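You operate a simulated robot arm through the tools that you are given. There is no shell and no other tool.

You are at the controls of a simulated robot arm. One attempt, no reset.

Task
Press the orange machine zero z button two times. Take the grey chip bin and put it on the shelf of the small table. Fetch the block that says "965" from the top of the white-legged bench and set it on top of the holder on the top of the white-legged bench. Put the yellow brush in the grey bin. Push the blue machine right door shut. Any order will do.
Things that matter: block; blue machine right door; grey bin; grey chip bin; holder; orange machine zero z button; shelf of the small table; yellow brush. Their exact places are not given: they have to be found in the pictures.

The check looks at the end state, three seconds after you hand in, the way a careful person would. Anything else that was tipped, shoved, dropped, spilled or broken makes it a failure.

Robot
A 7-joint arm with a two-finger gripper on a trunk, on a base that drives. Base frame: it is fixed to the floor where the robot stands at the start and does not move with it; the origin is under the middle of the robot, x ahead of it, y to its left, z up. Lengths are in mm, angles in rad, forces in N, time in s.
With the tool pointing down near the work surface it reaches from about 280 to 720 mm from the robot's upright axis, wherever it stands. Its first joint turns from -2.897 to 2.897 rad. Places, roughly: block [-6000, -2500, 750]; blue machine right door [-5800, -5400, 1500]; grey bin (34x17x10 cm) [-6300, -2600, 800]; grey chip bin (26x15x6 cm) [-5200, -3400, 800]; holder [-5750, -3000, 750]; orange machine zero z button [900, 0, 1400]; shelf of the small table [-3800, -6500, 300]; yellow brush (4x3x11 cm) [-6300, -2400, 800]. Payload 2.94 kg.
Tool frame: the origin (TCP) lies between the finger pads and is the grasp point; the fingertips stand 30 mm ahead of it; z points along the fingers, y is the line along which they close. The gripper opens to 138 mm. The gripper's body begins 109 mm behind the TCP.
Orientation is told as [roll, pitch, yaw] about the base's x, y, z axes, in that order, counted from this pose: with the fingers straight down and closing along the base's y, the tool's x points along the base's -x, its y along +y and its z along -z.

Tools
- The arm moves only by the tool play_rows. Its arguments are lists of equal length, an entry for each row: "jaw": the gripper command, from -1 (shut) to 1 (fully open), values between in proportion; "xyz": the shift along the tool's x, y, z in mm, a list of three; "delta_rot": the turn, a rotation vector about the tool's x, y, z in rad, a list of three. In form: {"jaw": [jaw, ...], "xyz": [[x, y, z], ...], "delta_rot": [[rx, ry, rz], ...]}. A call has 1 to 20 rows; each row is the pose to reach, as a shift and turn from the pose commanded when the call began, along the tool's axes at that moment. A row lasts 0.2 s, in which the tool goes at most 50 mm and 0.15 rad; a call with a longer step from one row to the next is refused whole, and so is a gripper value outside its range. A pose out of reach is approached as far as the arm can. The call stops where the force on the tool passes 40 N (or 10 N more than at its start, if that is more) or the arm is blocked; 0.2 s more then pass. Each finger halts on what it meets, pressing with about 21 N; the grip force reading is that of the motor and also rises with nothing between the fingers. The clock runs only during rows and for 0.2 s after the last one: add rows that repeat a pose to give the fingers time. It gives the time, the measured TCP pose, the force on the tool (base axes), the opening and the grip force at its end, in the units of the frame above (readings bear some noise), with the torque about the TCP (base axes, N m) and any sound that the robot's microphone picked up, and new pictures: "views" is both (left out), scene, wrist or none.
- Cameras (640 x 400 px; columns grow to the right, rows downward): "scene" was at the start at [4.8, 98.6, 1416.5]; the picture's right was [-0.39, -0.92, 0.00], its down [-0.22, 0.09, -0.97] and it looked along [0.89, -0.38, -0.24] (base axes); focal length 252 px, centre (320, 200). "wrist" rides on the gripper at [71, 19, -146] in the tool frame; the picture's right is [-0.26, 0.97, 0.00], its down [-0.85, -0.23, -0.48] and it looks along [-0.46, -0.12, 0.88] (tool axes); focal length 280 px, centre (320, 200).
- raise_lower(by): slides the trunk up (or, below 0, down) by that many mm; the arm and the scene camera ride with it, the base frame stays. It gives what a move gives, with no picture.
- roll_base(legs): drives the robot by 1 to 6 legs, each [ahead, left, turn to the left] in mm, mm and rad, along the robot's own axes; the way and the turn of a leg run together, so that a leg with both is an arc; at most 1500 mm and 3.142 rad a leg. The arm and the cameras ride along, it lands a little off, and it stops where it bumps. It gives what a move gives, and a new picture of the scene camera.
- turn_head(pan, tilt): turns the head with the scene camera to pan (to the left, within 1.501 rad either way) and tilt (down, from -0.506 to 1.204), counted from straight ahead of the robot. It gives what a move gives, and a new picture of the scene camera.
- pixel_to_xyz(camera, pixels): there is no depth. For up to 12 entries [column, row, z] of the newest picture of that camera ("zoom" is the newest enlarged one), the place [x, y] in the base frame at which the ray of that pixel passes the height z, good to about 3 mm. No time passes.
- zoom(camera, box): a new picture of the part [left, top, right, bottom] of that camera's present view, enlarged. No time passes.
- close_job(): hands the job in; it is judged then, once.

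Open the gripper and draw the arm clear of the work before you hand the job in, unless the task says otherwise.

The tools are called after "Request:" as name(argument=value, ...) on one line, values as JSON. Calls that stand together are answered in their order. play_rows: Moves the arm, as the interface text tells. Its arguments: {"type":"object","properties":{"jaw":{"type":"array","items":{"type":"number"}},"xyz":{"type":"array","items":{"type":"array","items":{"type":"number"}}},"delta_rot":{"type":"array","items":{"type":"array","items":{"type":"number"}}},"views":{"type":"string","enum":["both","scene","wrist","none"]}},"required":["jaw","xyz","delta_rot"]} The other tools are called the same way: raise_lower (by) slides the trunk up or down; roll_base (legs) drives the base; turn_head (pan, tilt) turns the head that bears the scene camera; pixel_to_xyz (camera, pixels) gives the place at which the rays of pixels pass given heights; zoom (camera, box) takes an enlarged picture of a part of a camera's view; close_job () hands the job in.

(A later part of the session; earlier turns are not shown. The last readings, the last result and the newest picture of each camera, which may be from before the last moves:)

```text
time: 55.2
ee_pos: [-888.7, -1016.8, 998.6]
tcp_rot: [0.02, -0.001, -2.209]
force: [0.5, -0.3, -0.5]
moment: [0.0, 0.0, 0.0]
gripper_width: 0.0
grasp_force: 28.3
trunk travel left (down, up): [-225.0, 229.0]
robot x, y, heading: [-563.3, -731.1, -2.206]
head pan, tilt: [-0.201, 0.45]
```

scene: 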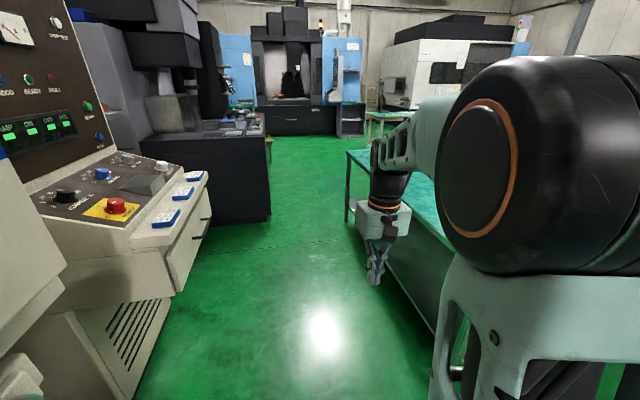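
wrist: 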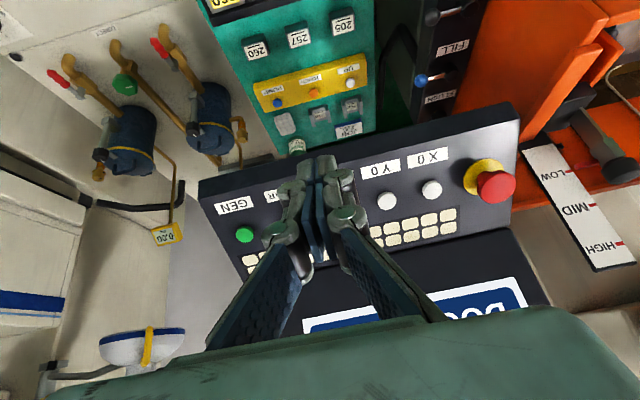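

I check clearances: the console edge on the left, the black machine's base corner and the green table's edge on the right.

Request:
pixel_to_xyz(camera="scene", pixels=[[170, 300, 0], [130, 395, 0], [270, 215, 0], [268, 138, 0], [347, 222, 0], [348, 152, 850], [207, 172, 900], [212, 225, 700], [365, 133, 0], [420, 130, 0], [335, 130, 0], [445, 240, 850]])

```text
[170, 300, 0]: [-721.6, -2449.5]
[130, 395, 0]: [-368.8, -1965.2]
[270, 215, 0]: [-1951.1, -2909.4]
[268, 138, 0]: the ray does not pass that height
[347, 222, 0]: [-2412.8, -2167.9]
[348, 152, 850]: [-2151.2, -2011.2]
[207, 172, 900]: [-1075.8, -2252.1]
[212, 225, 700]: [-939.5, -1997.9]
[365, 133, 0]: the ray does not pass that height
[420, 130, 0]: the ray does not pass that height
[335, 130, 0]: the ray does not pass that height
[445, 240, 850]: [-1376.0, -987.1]
```

The gap to thread is between the black machine corner (-1951, -2909) and the green table leg (-2413, -2168). I drive in four legs drifting slightly right through its middle.

Request:
roll_base(legs=[[1400, 0, 0], [450, -100, 0], [550, -145, 0], [800, -160, 0]])

Request:
turn_head(pan=-0.6, tilt=0.3)

```text
time: 71.6
ee_pos: [-3117.5, -3418.5, 998.4]
tcp_rot: [0.019, -0.002, -2.202]
force: [-0.3, 0.7, 0.4]
moment: [0.01, -0.01, -0.01]
gripper_width: 0.2
grasp_force: 28.1
trunk travel left (down, up): [-225.0, 229.0]
robot x, y, heading: [-2793.9, -3131.4, -2.198]
head pan, tilt: [-0.201, 0.45]
```

scene: 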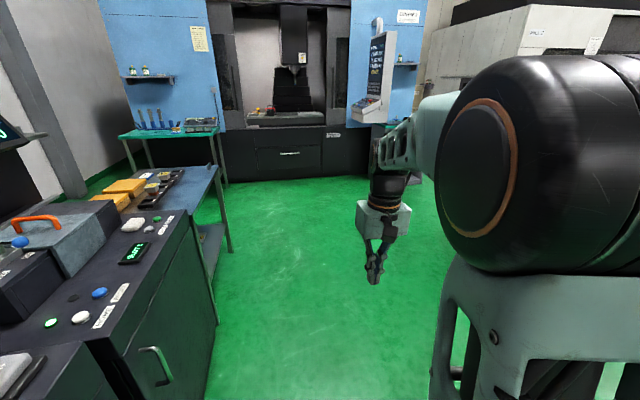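

```text
time: 72.5
ee_pos: [-3116.4, -3418.7, 998.8]
tcp_rot: [0.018, -0.002, -2.201]
force: [0.9, -1.0, 0.1]
moment: [-0.04, 0.0, -0.01]
gripper_width: 0.0
grasp_force: 28.7
trunk travel left (down, up): [-225.0, 229.0]
robot x, y, heading: [-2793.0, -3133.4, -2.198]
head pan, tilt: [-0.6, 0.3]
```

scene: 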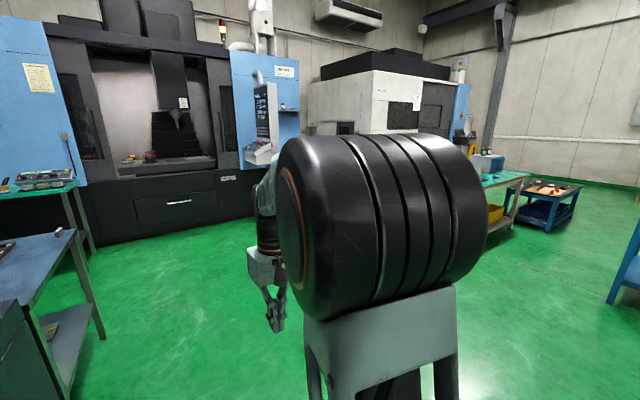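

I am through the gap at (-2793, -3133). The white-legged bench is at right around (500, 190), partly behind the elbow; I turn the base right to see it better.

Request:
roll_base(legs=[[400, 0, -1.0]])

Request:
turn_head(pan=0.2, tilt=0.3)

```text
time: 75.4
ee_pos: [-3560.2, -3188.5, 997.3]
tcp_rot: [0.02, -0.001, 3.096]
force: [0.3, 0.8, -0.4]
moment: [0.03, -0.03, -0.01]
gripper_width: 0.0
grasp_force: 29.0
trunk travel left (down, up): [-225.0, 229.0]
robot x, y, heading: [-3141.6, -3294.9, 3.099]
head pan, tilt: [-0.6, 0.3]
```

scene: 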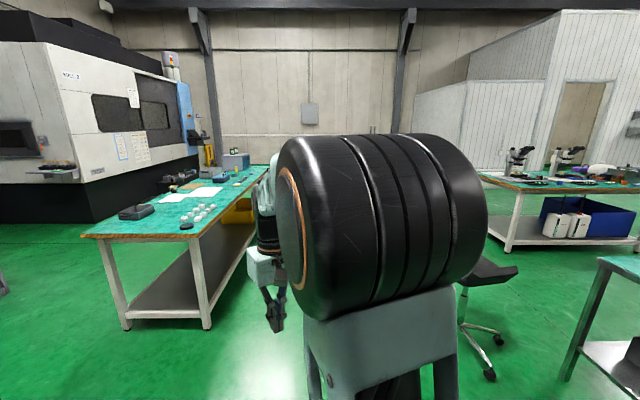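

```text
time: 76.5
ee_pos: [-3559.6, -3188.6, 997.2]
tcp_rot: [0.02, -0.002, 3.097]
force: [-0.1, 1.2, -0.4]
moment: [0.0, 0.02, 0.0]
gripper_width: 0.3
grasp_force: 28.3
trunk travel left (down, up): [-225.0, 229.0]
robot x, y, heading: [-3140.3, -3303.0, 3.104]
head pan, tilt: [0.201, 0.3]
```

scene: 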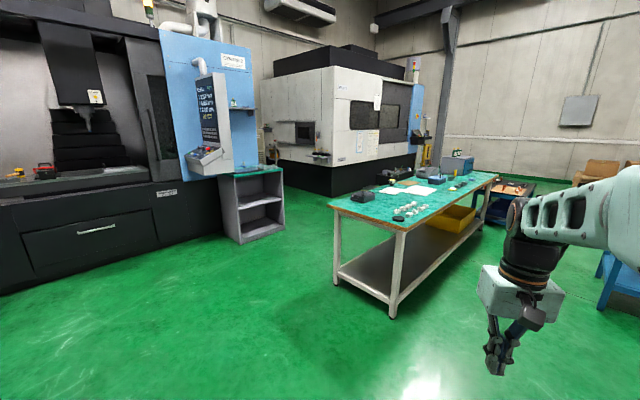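

The white-legged bench is now in view at (330-500, 170-310). I zoom in on its top to identify the objects.

Request:
zoom(camera="scene", box=[320, 140, 540, 278])

Request:
zoom(camera="scene", box=[340, 160, 500, 225])

Request:
pixel_to_xyz(camera="scene", pixels=[[393, 318, 0], [337, 283, 0], [328, 205, 750], [408, 230, 750], [498, 176, 750], [430, 168, 750], [268, 235, 0], [235, 240, 0], [365, 196, 750], [400, 218, 750]])

```text
2.90 times, centred on (430, 209) of scene
```

zoom: 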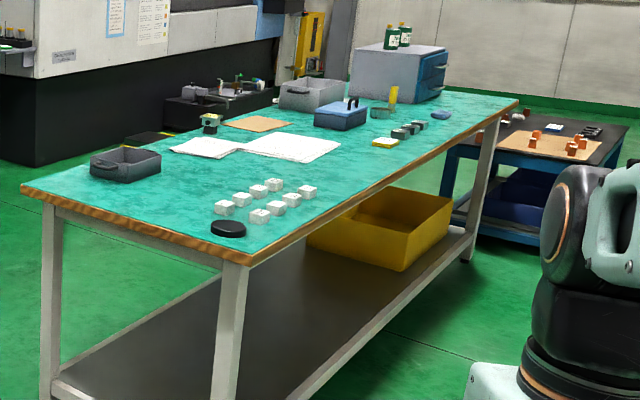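

```text
4.00 times, centred on (420, 192) of scene
```

zoom: 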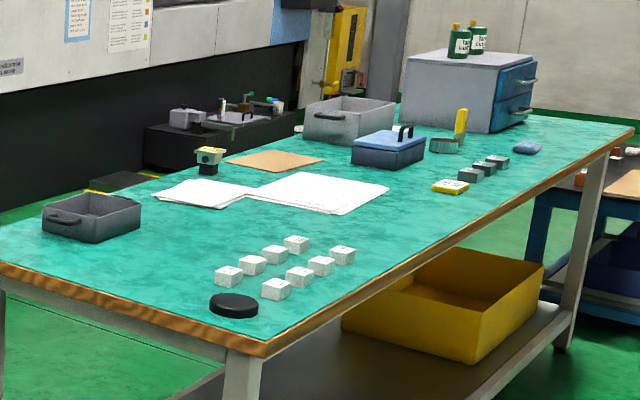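

```text
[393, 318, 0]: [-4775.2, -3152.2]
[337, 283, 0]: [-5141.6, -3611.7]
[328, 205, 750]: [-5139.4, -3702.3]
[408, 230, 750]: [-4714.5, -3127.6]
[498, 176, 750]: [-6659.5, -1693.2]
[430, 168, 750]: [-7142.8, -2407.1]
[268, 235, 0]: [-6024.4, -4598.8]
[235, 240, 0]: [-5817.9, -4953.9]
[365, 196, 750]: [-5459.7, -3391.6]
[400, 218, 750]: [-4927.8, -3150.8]
```

Zoom shows the dark chip bin at (90, 215), white cubes at (220-350, 240-290), a lighter grey bin at (348, 115), a yellow-handled brush at (460, 125), three dark blocks at (480, 165) and some holders. I get their rough positions on the table top.

Request:
pixel_to_xyz(camera="zoom", pixels=[[90, 235, 750], [234, 310, 750], [208, 172, 750], [275, 285, 750], [341, 258, 750], [450, 188, 750], [470, 178, 750], [497, 165, 750], [455, 150, 750], [348, 138, 750], [388, 162, 750], [527, 150, 750]])

Request:
zoom(camera="scene", box=[380, 150, 480, 212])

```text
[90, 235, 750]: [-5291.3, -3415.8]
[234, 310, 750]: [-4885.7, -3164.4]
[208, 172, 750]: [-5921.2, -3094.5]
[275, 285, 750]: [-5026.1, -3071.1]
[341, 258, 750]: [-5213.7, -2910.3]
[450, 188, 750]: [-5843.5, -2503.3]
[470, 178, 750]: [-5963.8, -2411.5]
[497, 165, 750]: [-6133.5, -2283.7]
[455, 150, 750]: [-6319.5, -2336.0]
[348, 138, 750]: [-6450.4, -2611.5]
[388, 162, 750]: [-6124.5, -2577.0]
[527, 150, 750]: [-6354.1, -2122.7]
```

```text
6.40 times, centred on (430, 181) of scene
```

zoom: 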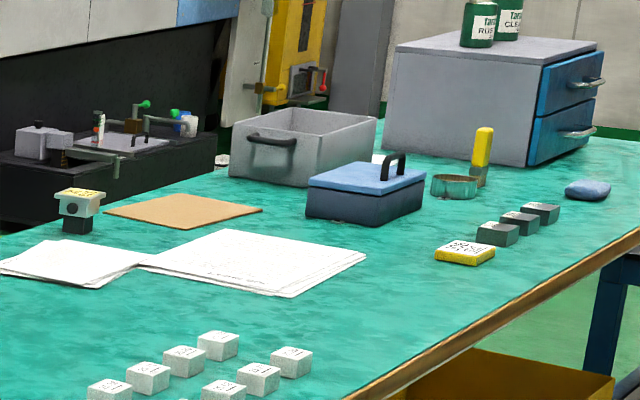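

Bench geometry: its corners at about (-4714, -3128), (-5139, -3702), (-6660, -1693). Before handling anything, I look left for the small table and the blue machine's doors.

Request:
turn_head(pan=1.0, tilt=0.3)

Request:
zoom(camera="scene", box=[0, 60, 320, 260])

Request:
zoom(camera="scene", box=[240, 0, 560, 260])

```text
time: 77.7
ee_pos: [-3560.2, -3188.3, 998.1]
tcp_rot: [0.02, -0.001, 3.097]
force: [-0.3, 0.3, -0.7]
moment: [-0.02, -0.02, -0.01]
gripper_width: 0.0
grasp_force: 28.0
trunk travel left (down, up): [-225.0, 229.0]
robot x, y, heading: [-3143.1, -3296.4, 3.098]
head pan, tilt: [1.0, 0.3]
```

scene: 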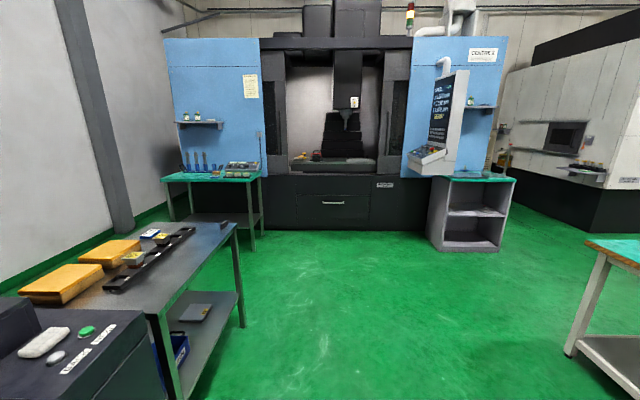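

```text
2.00 times, centred on (160, 160) of scene
```

zoom: 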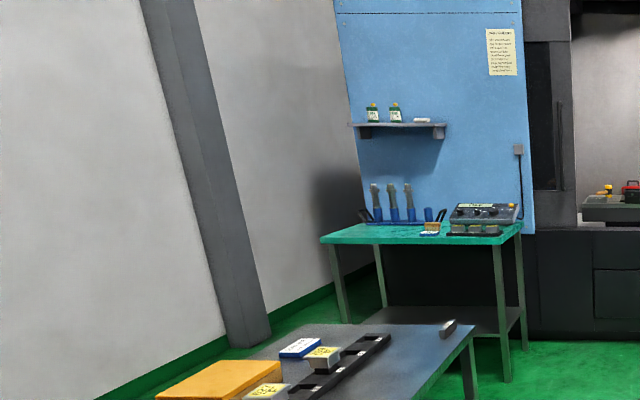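

```text
1.54 times, centred on (400, 130) of scene
```

zoom: 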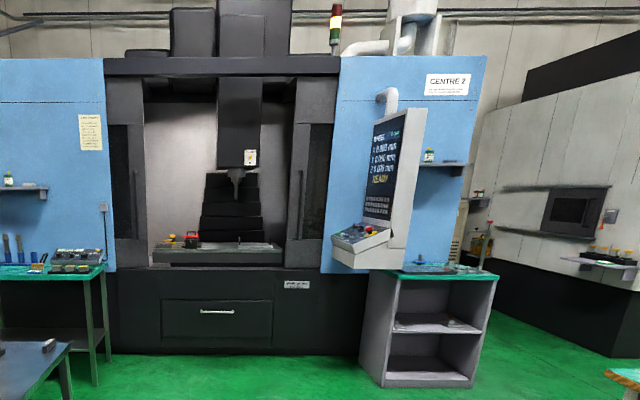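

The blue machine has dark sliding doors with handles, left at zoom (133, 200) and right at (302, 200); the small green-topped table stands left of it at (210, 180). I query their rough positions.

Request:
pixel_to_xyz(camera="scene", pixels=[[252, 251, 0], [262, 236, 0], [185, 219, 0], [163, 181, 800], [255, 180, 800], [240, 327, 0], [440, 252, 0], [500, 249, 0], [425, 228, 0], [283, 230, 0], [396, 125, 1300], [281, 125, 1300]])

Request:
zoom(camera="scene", box=[150, 130, 300, 260])

Request:
zoom(camera="scene", box=[250, 20, 450, 240])

```text
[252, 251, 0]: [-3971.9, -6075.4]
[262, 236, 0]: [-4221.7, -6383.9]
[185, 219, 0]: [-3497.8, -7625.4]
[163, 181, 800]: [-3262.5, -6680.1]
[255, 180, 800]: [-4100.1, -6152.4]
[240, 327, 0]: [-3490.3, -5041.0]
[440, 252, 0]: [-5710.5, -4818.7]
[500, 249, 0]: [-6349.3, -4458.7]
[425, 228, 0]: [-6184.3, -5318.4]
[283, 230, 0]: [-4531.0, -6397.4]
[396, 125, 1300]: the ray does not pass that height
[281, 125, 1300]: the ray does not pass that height
```

```text
3.08 times, centred on (225, 195) of scene
```

zoom: 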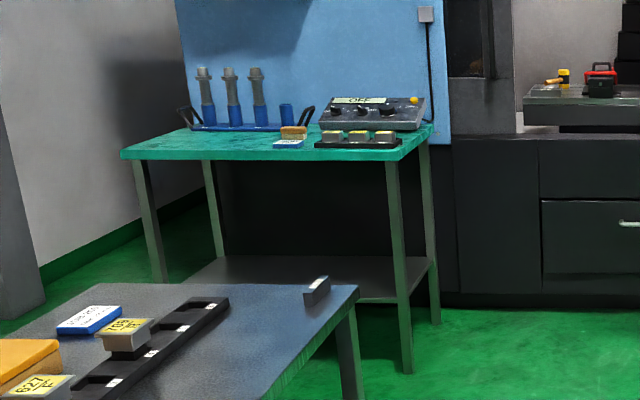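

```text
1.82 times, centred on (350, 130) of scene
```

zoom: 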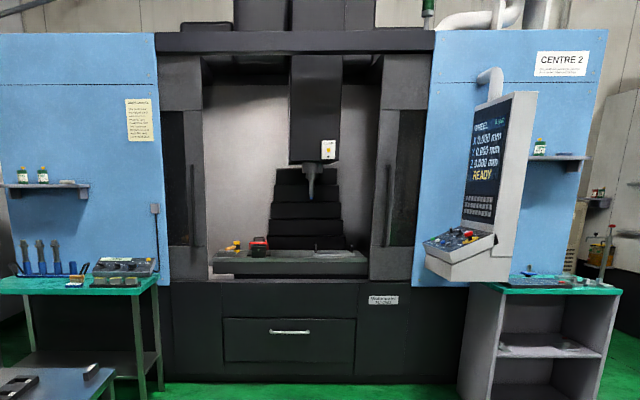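

Layout is clear. The chip bin sits near the bench's short end, so I drive to stand off that end at about (-4673, -3877), facing along the bench (heading 2.50).

Request:
roll_base(legs=[[750, 325, 0], [750, 322, 0], [0, 0, -0.594]])

Request:
turn_head(pan=0.0, tilt=0.6)

```text
time: 87.7
ee_pos: [-4947.5, -3573.2, 997.8]
tcp_rot: [0.019, 0.001, 2.499]
force: [-0.3, 0.5, 0.1]
moment: [-0.01, -0.02, 0.01]
gripper_width: 0.0
grasp_force: 28.4
trunk travel left (down, up): [-225.0, 229.0]
robot x, y, heading: [-4665.2, -3898.9, 2.504]
head pan, tilt: [1.0, 0.3]
```

scene: 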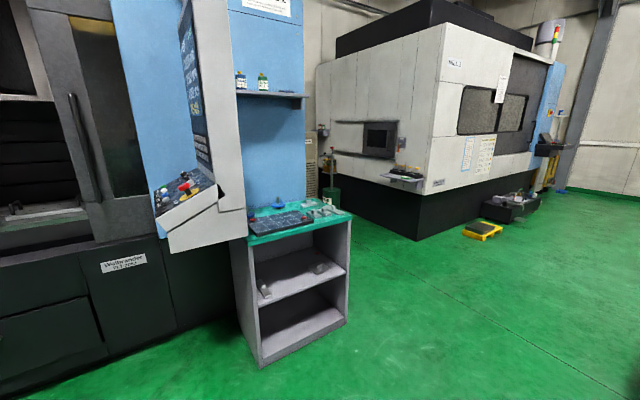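

```text
time: 88.9
ee_pos: [-4948.2, -3572.9, 998.4]
tcp_rot: [0.02, -0.003, 2.497]
force: [0.0, 0.1, 0.5]
moment: [-0.01, -0.02, -0.03]
gripper_width: 0.0
grasp_force: 28.3
trunk travel left (down, up): [-225.0, 229.0]
robot x, y, heading: [-4663.9, -3904.4, 2.496]
head pan, tilt: [0.0, 0.6]
```

scene: 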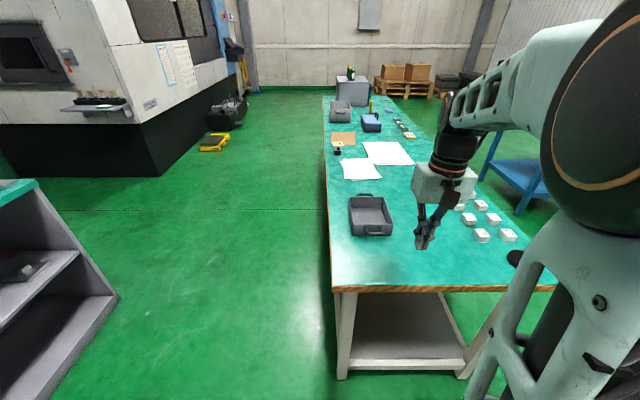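

The chip bin is at (370, 215), with loop handles on its two short ends, near the bench's left edge. I zoom in to see it and get its corner positions.

Request:
zoom(camera="scene", box=[310, 170, 430, 245])

Request:
zoom(camera="wrist", box=[0, 0, 640, 400])

```text
5.33 times, centred on (370, 208) of scene
```

zoom: 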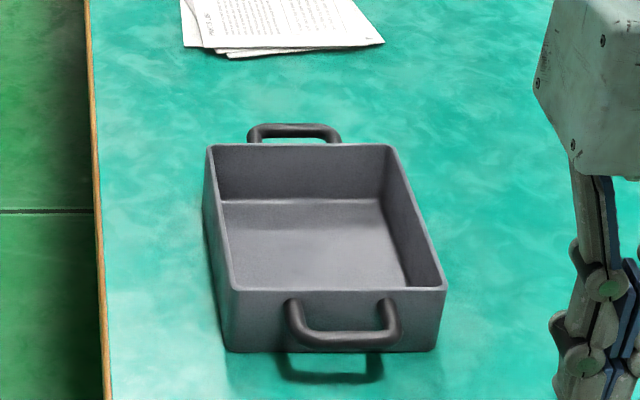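

```text
1.00 times, centred on (320, 200) of wrist (not enlarged: the box is as wide or as high as the picture)
```

zoom: 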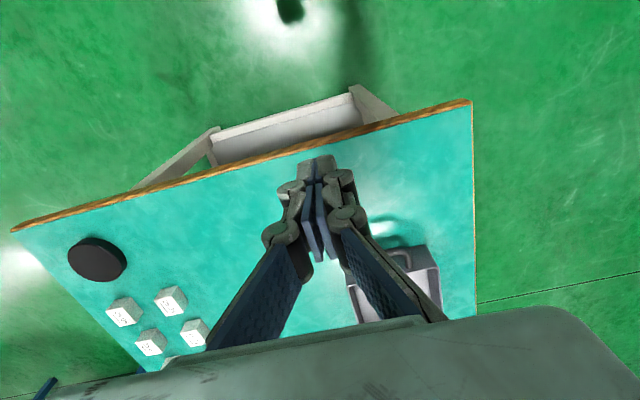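

The bin's long axis runs along my heading with loop handles on the short ends, so I can grip a long wall with the tool tilted forward. I zoom again and query the bin's corners.

Request:
zoom(camera="scene", box=[310, 170, 430, 245])

Request:
pixel_to_xyz(camera="zoom", pixels=[[230, 351, 750], [437, 350, 750], [232, 291, 810], [446, 289, 810], [207, 147, 810], [392, 147, 810], [105, 396, 750], [90, 5, 750], [340, 345, 790], [293, 130, 790]])

```text
5.33 times, centred on (370, 208) of scene
```

zoom: 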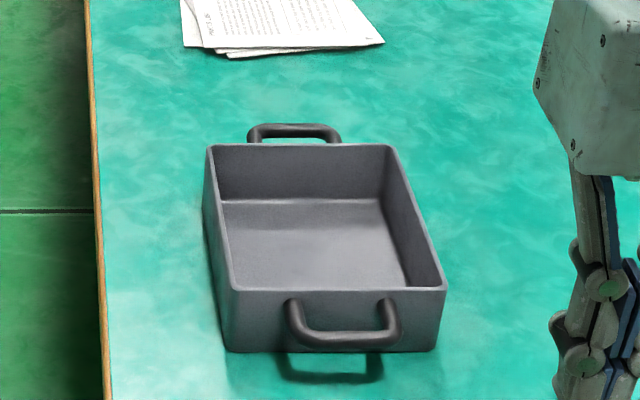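

```text
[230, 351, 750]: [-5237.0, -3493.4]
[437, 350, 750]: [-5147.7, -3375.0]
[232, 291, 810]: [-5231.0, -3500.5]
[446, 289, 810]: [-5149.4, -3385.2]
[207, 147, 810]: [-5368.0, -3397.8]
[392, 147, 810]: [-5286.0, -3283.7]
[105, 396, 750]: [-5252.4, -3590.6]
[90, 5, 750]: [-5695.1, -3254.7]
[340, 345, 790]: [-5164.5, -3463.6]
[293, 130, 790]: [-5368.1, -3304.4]
```

The bench top is at z≈750 and the bin body is about 171 x 145 mm, centre near (-5258, -3392), rim near 808. Its left wall's middle is about (-5300, -3449); I roll 100 mm ahead so it is within easy reach.

Request:
roll_base(legs=[[100, 10, 0]])

Request:
zoom(camera="scene", box=[310, 170, 470, 270])

```text
time: 90.1
ee_pos: [-5033.5, -3521.9, 998.0]
tcp_rot: [0.018, -0.002, 2.498]
force: [-0.2, -1.4, -0.3]
moment: [-0.01, 0.0, 0.03]
gripper_width: 0.0
grasp_force: 28.1
trunk travel left (down, up): [-225.0, 229.0]
robot x, y, heading: [-4750.8, -3851.0, 2.5]
head pan, tilt: [0.0, 0.6]
```

scene: 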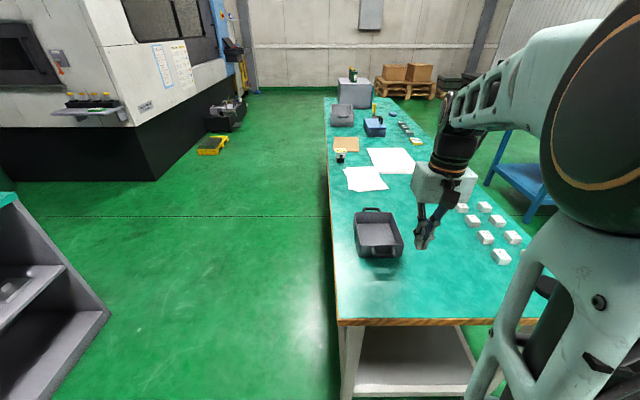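

```text
4.00 times, centred on (390, 220) of scene
```

zoom: 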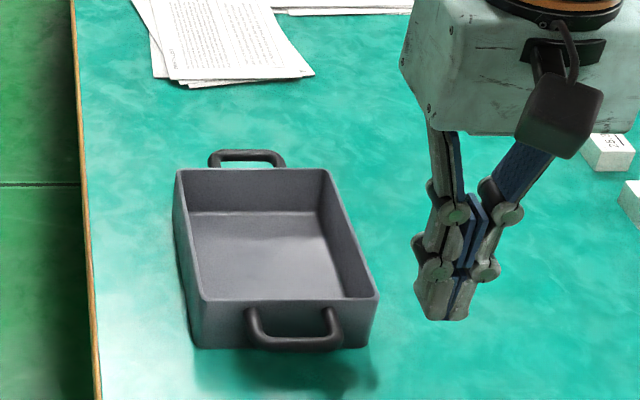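

I query the bin corners from this closer view.

Request:
pixel_to_xyz(camera="zoom", pixels=[[197, 347, 750], [369, 344, 750], [206, 303, 806], [379, 298, 806], [176, 170, 806], [327, 169, 806], [95, 396, 750]])

```text
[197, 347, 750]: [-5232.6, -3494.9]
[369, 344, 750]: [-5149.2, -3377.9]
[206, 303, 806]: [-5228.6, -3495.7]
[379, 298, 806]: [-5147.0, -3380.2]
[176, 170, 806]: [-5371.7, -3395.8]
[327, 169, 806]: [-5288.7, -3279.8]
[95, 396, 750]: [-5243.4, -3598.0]
```

The left wall's middle is (-5298, -3444), wall direction 2.53 rad. I open the gripper about half and bring the tool over the wall, tilting it 0.785 rad forward and aligning its yaw.

Request:
play_rows(jaw=[0.05, 0.05, 0.05, 0.05, 0.05, 0.05, 0.05], xyz=[[-29, 16, 11], [-58, 32, 22], [-88, 48, 33], [-117, 64, 45], [-147, 80, 56], [-176, 96, 68], [-176, 96, 68]], delta_rot=[[0.003, -0.131, -0.005], [0.006, -0.262, -0.01], [0.009, -0.393, -0.015], [0.012, -0.523, -0.02], [0.015, -0.654, -0.025], [0.018, -0.785, -0.03], [0.018, -0.785, -0.03]])

```text
time: 91.7
ee_pos: [-5236.3, -3495.1, 930.4]
tcp_rot: [-0.012, -0.788, 2.527]
force: [-0.1, -1.0, -0.3]
moment: [0.01, 0.02, -0.01]
gripper_width: 72.3
grasp_force: 0.2
trunk travel left (down, up): [-225.0, 229.0]
robot x, y, heading: [-4748.7, -3850.9, 2.498]
head pan, tilt: [0.0, 0.6]
```

scene: 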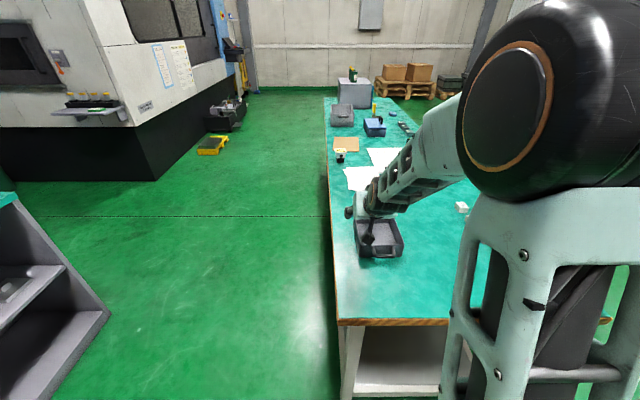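
wrist: 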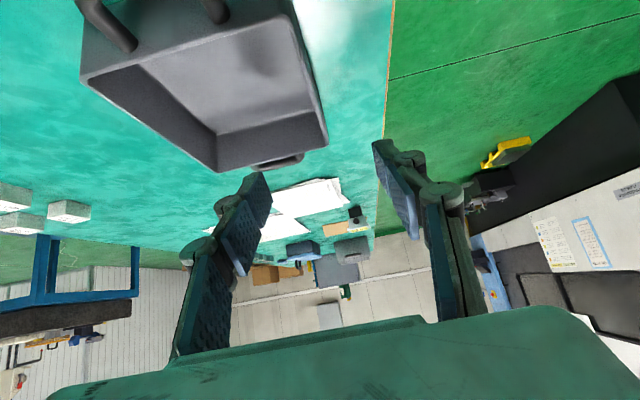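

The tool is tilted over the bin with the fingers open 72 mm. I move toward the wall, stopping about 65 mm short along the tool axis, to check alignment in the wrist view.

Request:
play_rows(jaw=[0.05, 0.05, 0.05, 0.05, 0.05], xyz=[[10, -2, 22], [20, -3, 44], [30, -5, 66], [39, -6, 87], [39, -6, 87]], delta_rot=[[0, 0, 0], [0, 0, 0], [0, 0, 0], [0, 0, 0], [0, 0, 0]])

Request:
zoom(camera="scene", box=[330, 170, 450, 270])

```text
time: 92.9
ee_pos: [-5258.7, -3469.3, 843.2]
tcp_rot: [-0.013, -0.787, 2.528]
force: [-0.2, -0.3, 0.2]
moment: [0.0, 0.0, 0.0]
gripper_width: 72.6
grasp_force: 0.1
trunk travel left (down, up): [-225.0, 229.0]
robot x, y, heading: [-4752.1, -3850.1, 2.497]
head pan, tilt: [0.0, 0.6]
```

scene: 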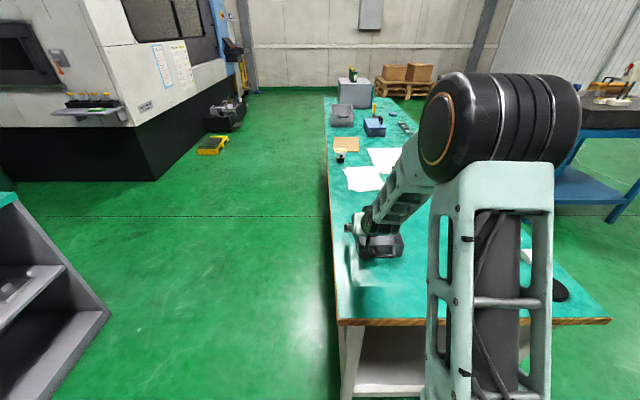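
wrist: 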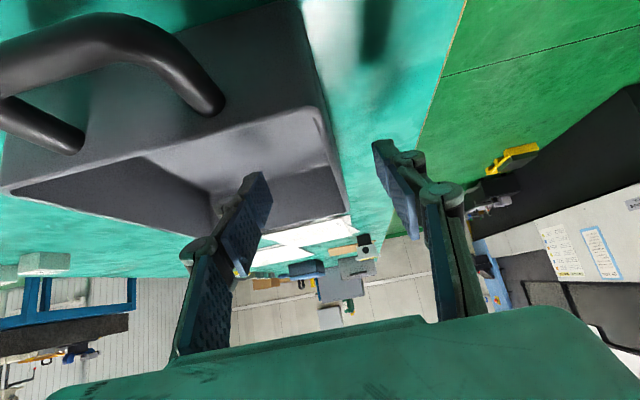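

```text
4.00 times, centred on (390, 220) of scene
```

zoom: 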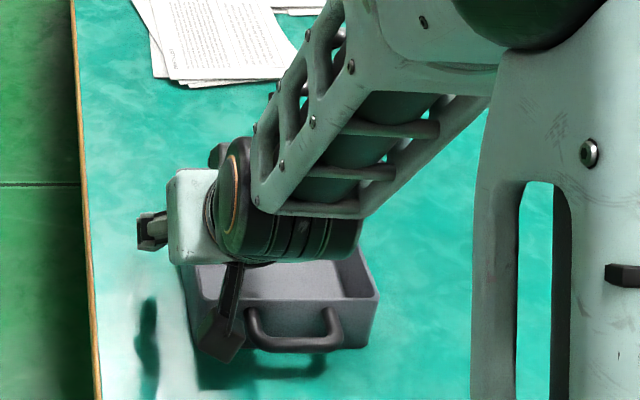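

I zoom the wrist picture to see exactly where the wall lies between the fingers.

Request:
zoom(camera="wrist", box=[200, 60, 440, 210])

Request:
pixel_to_xyz(camera="wrist", pixels=[[325, 110, 806], [352, 200, 806], [320, 154, 795], [303, 2, 750]])

```text
2.67 times, centred on (320, 135) of wrist
```

zoom: 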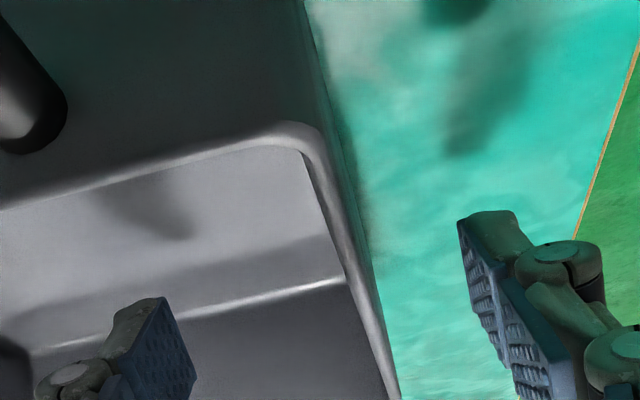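

```text
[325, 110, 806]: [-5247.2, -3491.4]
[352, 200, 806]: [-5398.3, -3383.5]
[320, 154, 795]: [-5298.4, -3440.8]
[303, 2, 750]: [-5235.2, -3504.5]
```

I query the rim's centre line in the wrist picture.

Request:
pixel_to_xyz(camera="wrist", pixels=[[321, 118, 806], [331, 155, 806], [337, 180, 806], [344, 205, 806]])

```text
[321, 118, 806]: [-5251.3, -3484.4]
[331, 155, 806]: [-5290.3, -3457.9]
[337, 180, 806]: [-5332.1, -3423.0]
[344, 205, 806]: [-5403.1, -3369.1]
```

The rim's line runs through the gap between the fingers, about 3 mm to the left of my aim. I advance the last 65 mm with that correction.

Request:
play_rows(jaw=[0.05, 0.05, 0.05, 0.05, 0.05], xyz=[[0, 2, 16], [0, 3, 32], [0, 3, 48], [0, 3, 64], [0, 3, 64]], delta_rot=[[0, 0, 0], [0, 0, 0], [0, 0, 0], [0, 0, 0], [0, 0, 0]])

Request:
zoom(camera="wrist", box=[160, 60, 480, 260])

```text
time: 94.1
ee_pos: [-5294.5, -3442.8, 806.9]
tcp_rot: [-0.013, -0.807, 2.524]
force: [1.6, 4.7, 34.5]
moment: [0.75, -0.12, -0.1]
gripper_width: 84.0
grasp_force: 6.6
trunk travel left (down, up): [-225.0, 229.0]
robot x, y, heading: [-4747.6, -3849.8, 2.499]
head pan, tilt: [0.0, 0.6]
```

scene: 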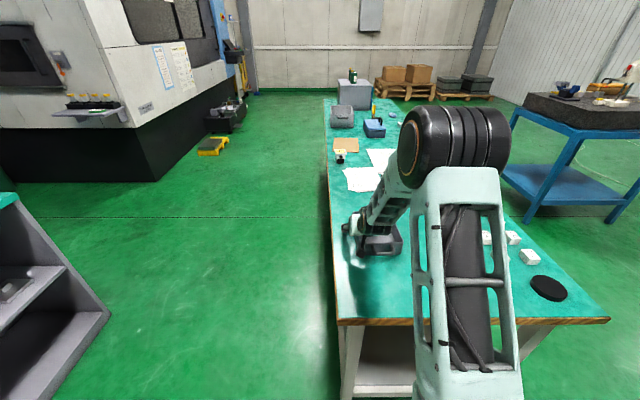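
wrist: 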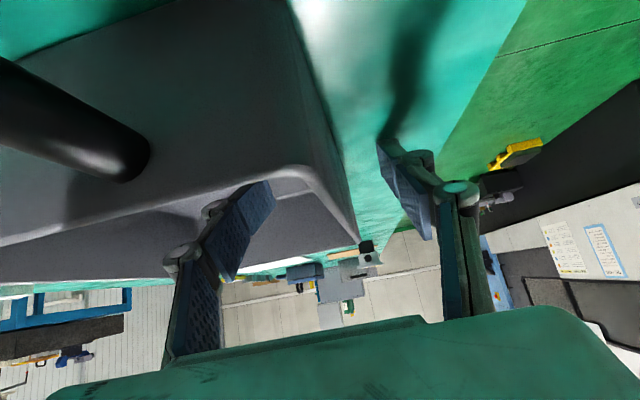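

```text
2.00 times, centred on (320, 160) of wrist
```

zoom: 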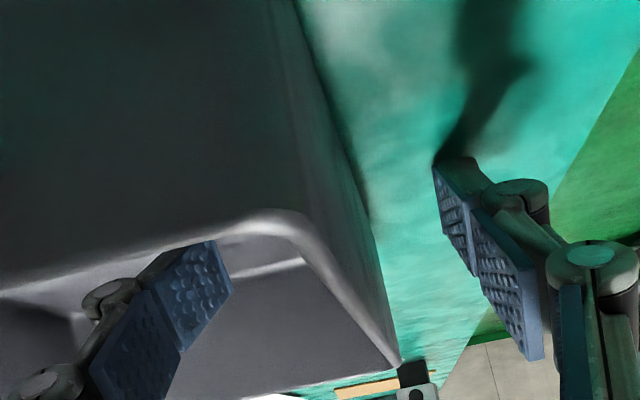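

Contact came earlier than expected (34 N up at TCP z 807), so something is lower or higher than assumed. I back off 15 mm and check the table height against the bench's edge in the wrist view.

Request:
play_rows(jaw=[0.05, 0.05, 0.05], xyz=[[0, 0, -10], [0, 0, -20], [0, 0, -20]], delta_rot=[[0, 0, 0], [0, 0, 0], [0, 0, 0]])

Request:
zoom(camera="wrist", box=[160, 0, 560, 250])

Request:
zoom(camera="scene", box=[330, 190, 430, 270])

```text
time: 94.9
ee_pos: [-5279.6, -3453.8, 808.7]
tcp_rot: [-0.01, -0.78, 2.526]
force: [0.1, -0.3, 3.4]
moment: [0.11, -0.06, 0.0]
gripper_width: 75.1
grasp_force: 0.3
trunk travel left (down, up): [-225.0, 229.0]
robot x, y, heading: [-4751.0, -3850.8, 2.504]
head pan, tilt: [0.0, 0.6]
```

scene: 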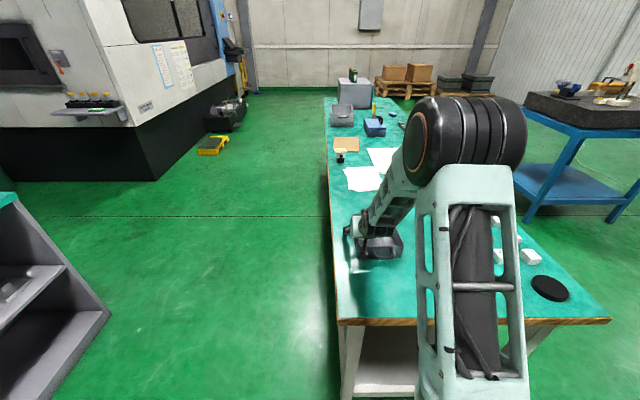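
wrist: 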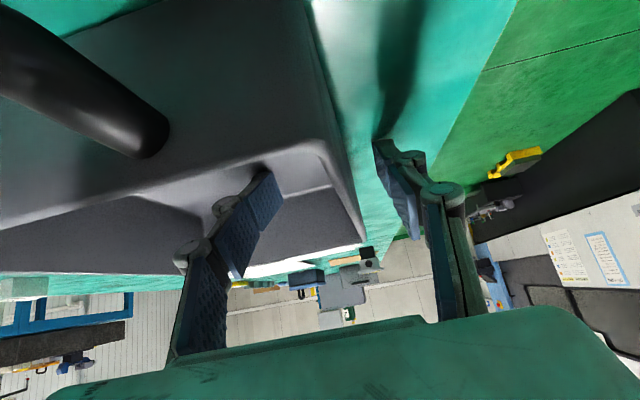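

```text
1.60 times, centred on (360, 125) of wrist
```

zoom: 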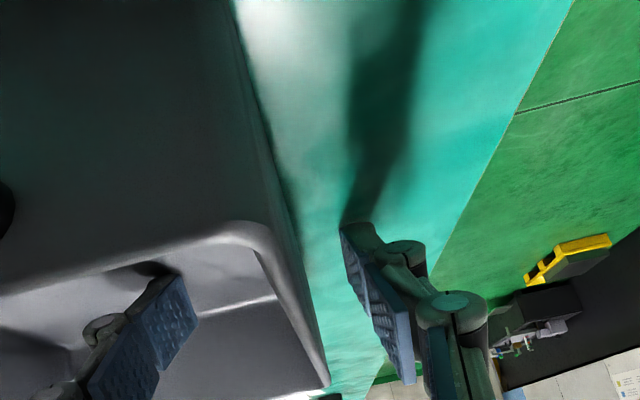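

```text
5.00 times, centred on (380, 230) of scene
```

zoom: 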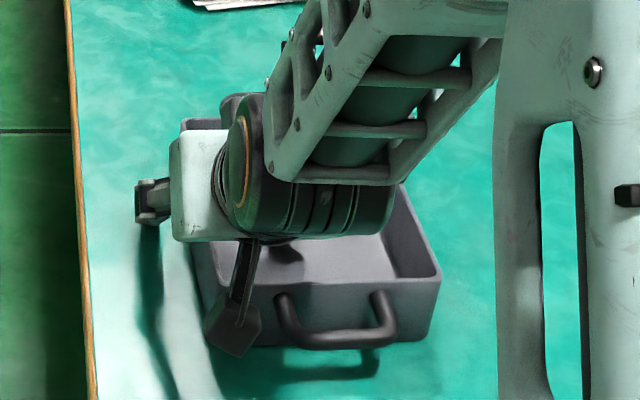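

The outer fingertip's shadow meets the tip, so the tip is almost on the table. I compare the bench edge in both cameras at z 750 and 777 to settle the table height.

Request:
pixel_to_xyz(camera="wrist", pixels=[[515, 8, 750], [482, 70, 750], [450, 130, 750], [515, 8, 777], [482, 70, 777], [450, 130, 777]])

Request:
pixel_to_xyz(camera="zoom", pixels=[[67, 5, 750], [82, 200, 750], [95, 390, 750], [67, 5, 777], [82, 200, 777], [95, 390, 777]])

```text
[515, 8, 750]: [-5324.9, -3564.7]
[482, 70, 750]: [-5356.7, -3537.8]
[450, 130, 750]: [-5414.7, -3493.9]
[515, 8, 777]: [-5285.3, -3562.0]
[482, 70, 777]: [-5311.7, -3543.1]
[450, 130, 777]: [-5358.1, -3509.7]
```

```text
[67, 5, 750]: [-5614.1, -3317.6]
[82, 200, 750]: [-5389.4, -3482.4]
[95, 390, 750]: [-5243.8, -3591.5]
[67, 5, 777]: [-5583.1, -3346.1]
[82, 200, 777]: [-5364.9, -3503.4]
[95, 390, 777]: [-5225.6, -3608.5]
```

At z≈776 both cameras agree on the bench edge (6008 mm laterally), so the table top is at 776 and the bin's rim at about 833. I re-query the rim and corners with that height.

Request:
pixel_to_xyz(camera="wrist", pixels=[[314, 149, 833], [325, 160, 833], [341, 196, 833], [355, 225, 833]])

Request:
pixel_to_xyz(camera="zoom", pixels=[[440, 283, 833], [400, 185, 833], [430, 342, 776], [222, 345, 776], [180, 122, 833], [290, 320, 815]])

```text
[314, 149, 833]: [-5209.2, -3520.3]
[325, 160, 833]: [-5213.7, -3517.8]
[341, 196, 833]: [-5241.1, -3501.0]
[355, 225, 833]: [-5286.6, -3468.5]
```

```text
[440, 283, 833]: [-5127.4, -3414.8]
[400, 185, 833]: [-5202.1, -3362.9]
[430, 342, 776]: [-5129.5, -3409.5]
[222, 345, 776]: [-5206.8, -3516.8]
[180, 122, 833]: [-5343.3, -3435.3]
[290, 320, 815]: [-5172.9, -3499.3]
```

The bin's left wall now measures from about (-5209, -3520) to (-5341, -3427). I retreat 70 mm along the tool axis and re-measure with the right heights before gripping.

Request:
play_rows(jaw=[0.05, 0.05, 0.05, 0.05], xyz=[[0, 0, -25], [0, 0, -50], [0, 0, -75], [0, 0, -75]], delta_rot=[[0, 0, 0], [0, 0, 0], [0, 0, 0], [0, 0, 0]])

Request:
zoom(camera="wrist", box=[40, 0, 440, 250])

```text
time: 95.9
ee_pos: [-5238.5, -3486.6, 866.4]
tcp_rot: [-0.013, -0.787, 2.529]
force: [-0.9, -0.1, 0.5]
moment: [0.0, 0.0, -0.03]
gripper_width: 72.7
grasp_force: 0.1
trunk travel left (down, up): [-225.0, 229.0]
robot x, y, heading: [-4752.1, -3849.7, 2.502]
head pan, tilt: [0.0, 0.6]
```

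scene: 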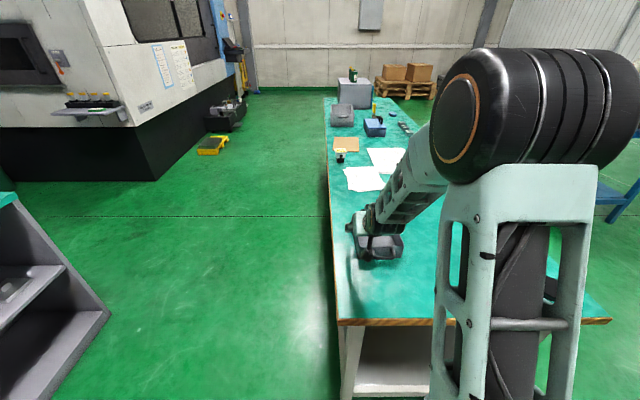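
wrist: 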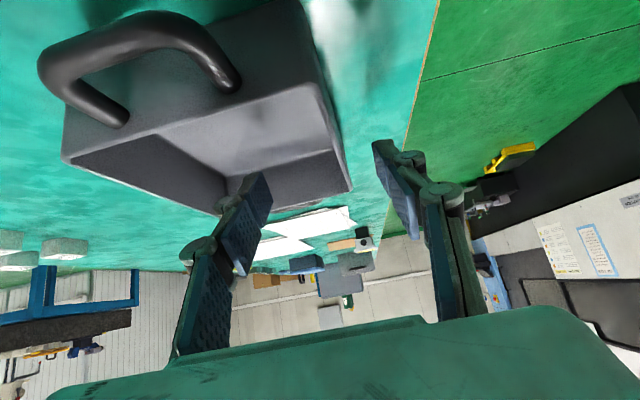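

```text
1.60 times, centred on (240, 125) of wrist
```

zoom: 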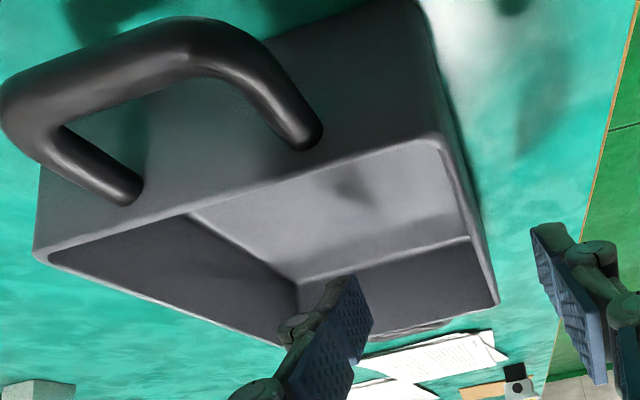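

Now the whole bin is visible: near-left rim corner at zoom (443, 138), far-left at (497, 301), near-right at (37, 256). I query them at the rim height.

Request:
pixel_to_xyz(camera="zoom", pixels=[[443, 137, 833], [455, 170, 833], [475, 235, 833], [494, 300, 833], [36, 256, 833], [280, 342, 833], [418, 3, 776], [443, 137, 828], [494, 300, 828]])

```text
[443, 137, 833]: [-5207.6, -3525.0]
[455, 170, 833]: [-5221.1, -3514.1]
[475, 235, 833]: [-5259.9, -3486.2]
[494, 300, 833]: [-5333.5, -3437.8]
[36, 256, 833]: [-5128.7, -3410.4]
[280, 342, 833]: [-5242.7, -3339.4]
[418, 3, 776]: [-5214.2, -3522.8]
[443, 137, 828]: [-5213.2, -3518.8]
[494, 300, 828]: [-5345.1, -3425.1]
```

With the rim at about 828 the left wall's middle is (-5278, -3470), direction 2.524. I shift 9 mm left and 6 mm back, then slide 64 mm along the tool axis onto the wall.

Request:
play_rows(jaw=[0.05, 0.05, 0.05, 0.05, 0.05, 0.05], xyz=[[6, 9, 4], [6, 9, 20], [6, 9, 36], [6, 9, 50], [6, 9, 63], [6, 9, 63]], delta_rot=[[0, 0, 0], [0, 0, 0], [0, 0, 0], [0, 0, 0], [0, 0, 0], [0, 0, 0]])

Request:
zoom(camera="wrist", box=[160, 60, 480, 260])

```text
time: 97.3
ee_pos: [-5277.7, -3468.5, 815.6]
tcp_rot: [-0.012, -0.786, 2.526]
force: [-0.2, -0.3, 0.0]
moment: [0.02, 0.01, 0.0]
gripper_width: 72.3
grasp_force: 0.1
trunk travel left (down, up): [-225.0, 229.0]
robot x, y, heading: [-4750.8, -3851.0, 2.5]
head pan, tilt: [0.0, 0.6]
```

scene: 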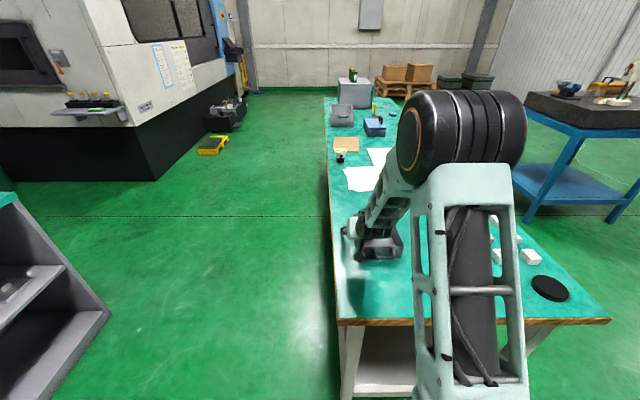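
wrist: 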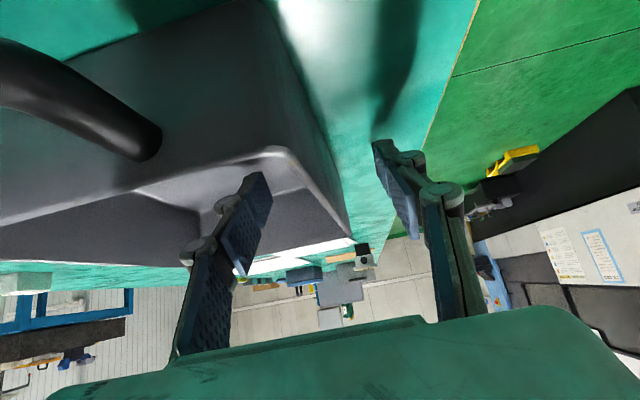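

```text
2.00 times, centred on (320, 160) of wrist
```

zoom: 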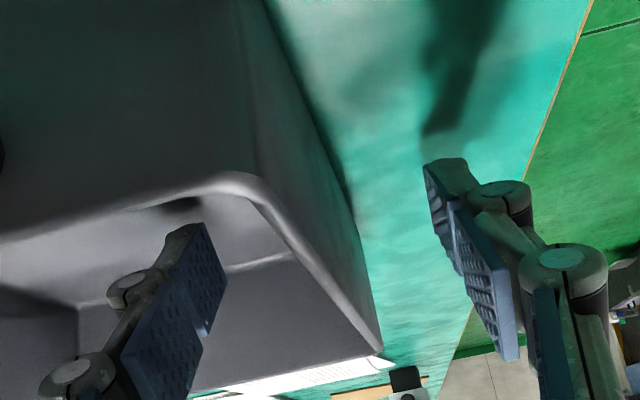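

No contact, and the wall runs midway between the pads. I close the gripper on it.

Request:
play_rows(jaw=[-1, -1, -1, -1, -1, -1], xyz=[[0, 0, 0], [0, 0, 0], [0, 0, 0], [0, 0, 0], [0, 0, 0], [0, 0, 0]], delta_rot=[[0, 0, 0], [0, 0, 0], [0, 0, 0], [0, 0, 0], [0, 0, 0], [0, 0, 0]])

Request:
zoom(camera="wrist", box=[160, 60, 480, 260])

```text
time: 98.7
ee_pos: [-5277.6, -3469.2, 817.1]
tcp_rot: [-0.013, -0.789, 2.528]
force: [-0.7, 0.0, -0.1]
moment: [0.02, 0.01, 0.05]
gripper_width: 5.9
grasp_force: 21.1
trunk travel left (down, up): [-225.0, 229.0]
robot x, y, heading: [-4752.5, -3850.7, 2.5]
head pan, tilt: [0.0, 0.6]
```

scene: 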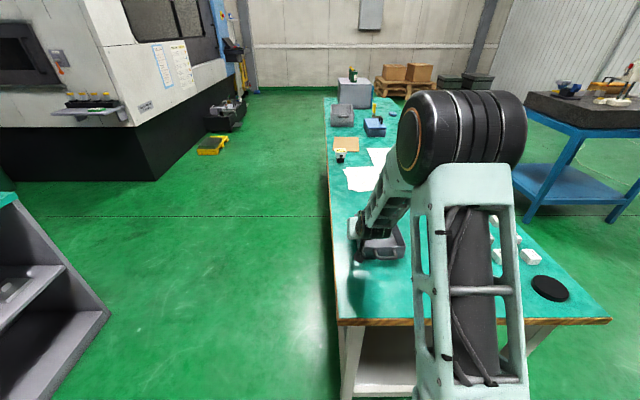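
wrist: 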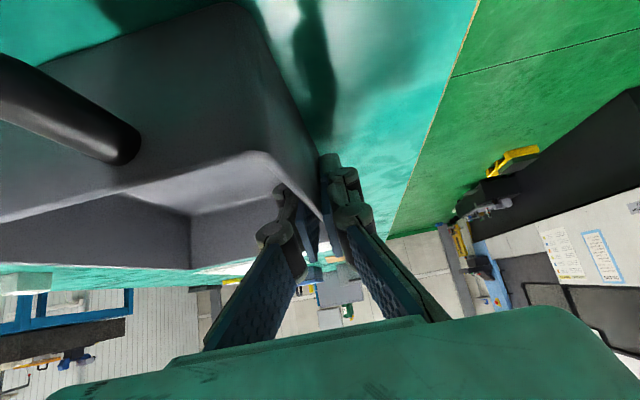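

```text
2.00 times, centred on (320, 160) of wrist
```

zoom: 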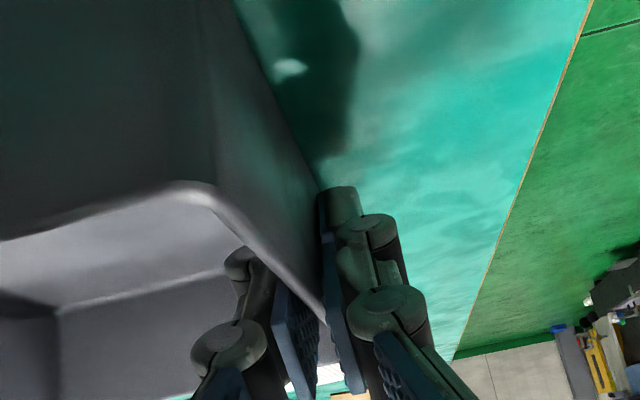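

Gripped the 6 mm wall with 21 N. I lift it straight up 60 mm gently and see if it holds level.

Request:
play_rows(jaw=[-1, -1, -1, -1, -1, -1], xyz=[[-4, 0, -4], [-11, 0, -11], [-21, 0, -21], [-32, 0, -32], [-42, 0, -42], [-42, 0, -42]], delta_rot=[[0, 0, 0], [0, 0, 0], [0, 0, 0], [0, 0, 0], [0, 0, 0], [0, 0, 0]])

Request:
zoom(camera="scene", box=[320, 190, 440, 265])

```text
time: 100.1
ee_pos: [-5278.5, -3470.3, 874.7]
tcp_rot: [-0.011, -0.787, 2.528]
force: [1.5, -0.3, -1.0]
moment: [-0.14, 0.11, 0.01]
gripper_width: 5.8
grasp_force: 21.4
trunk travel left (down, up): [-225.0, 229.0]
robot x, y, heading: [-4746.9, -3851.9, 2.497]
head pan, tilt: [0.0, 0.6]
```

scene: 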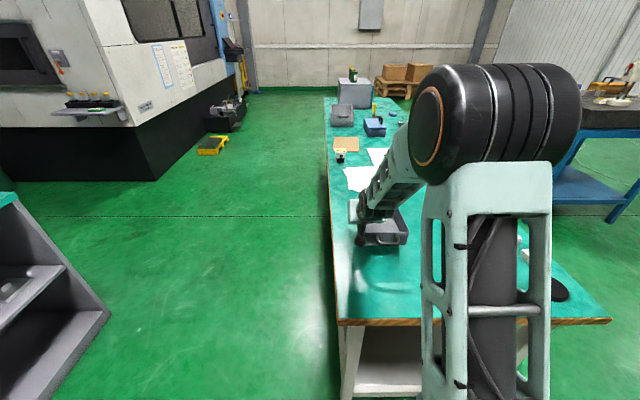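
wrist: 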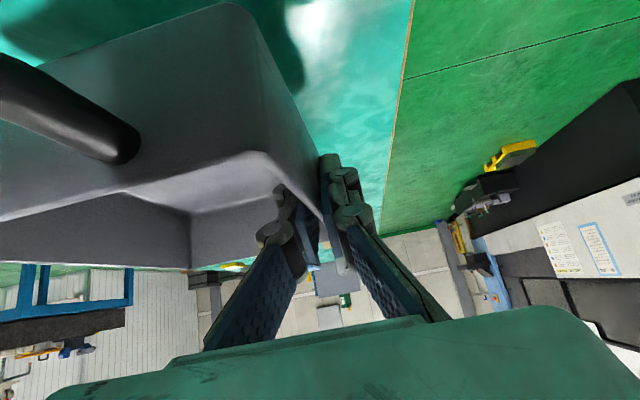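

```text
5.33 times, centred on (380, 228) of scene
```

zoom: 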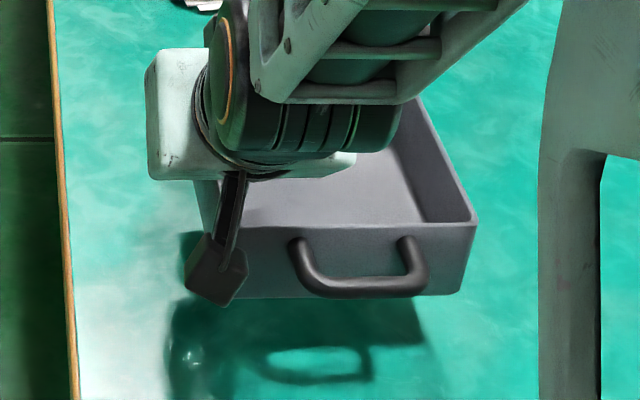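

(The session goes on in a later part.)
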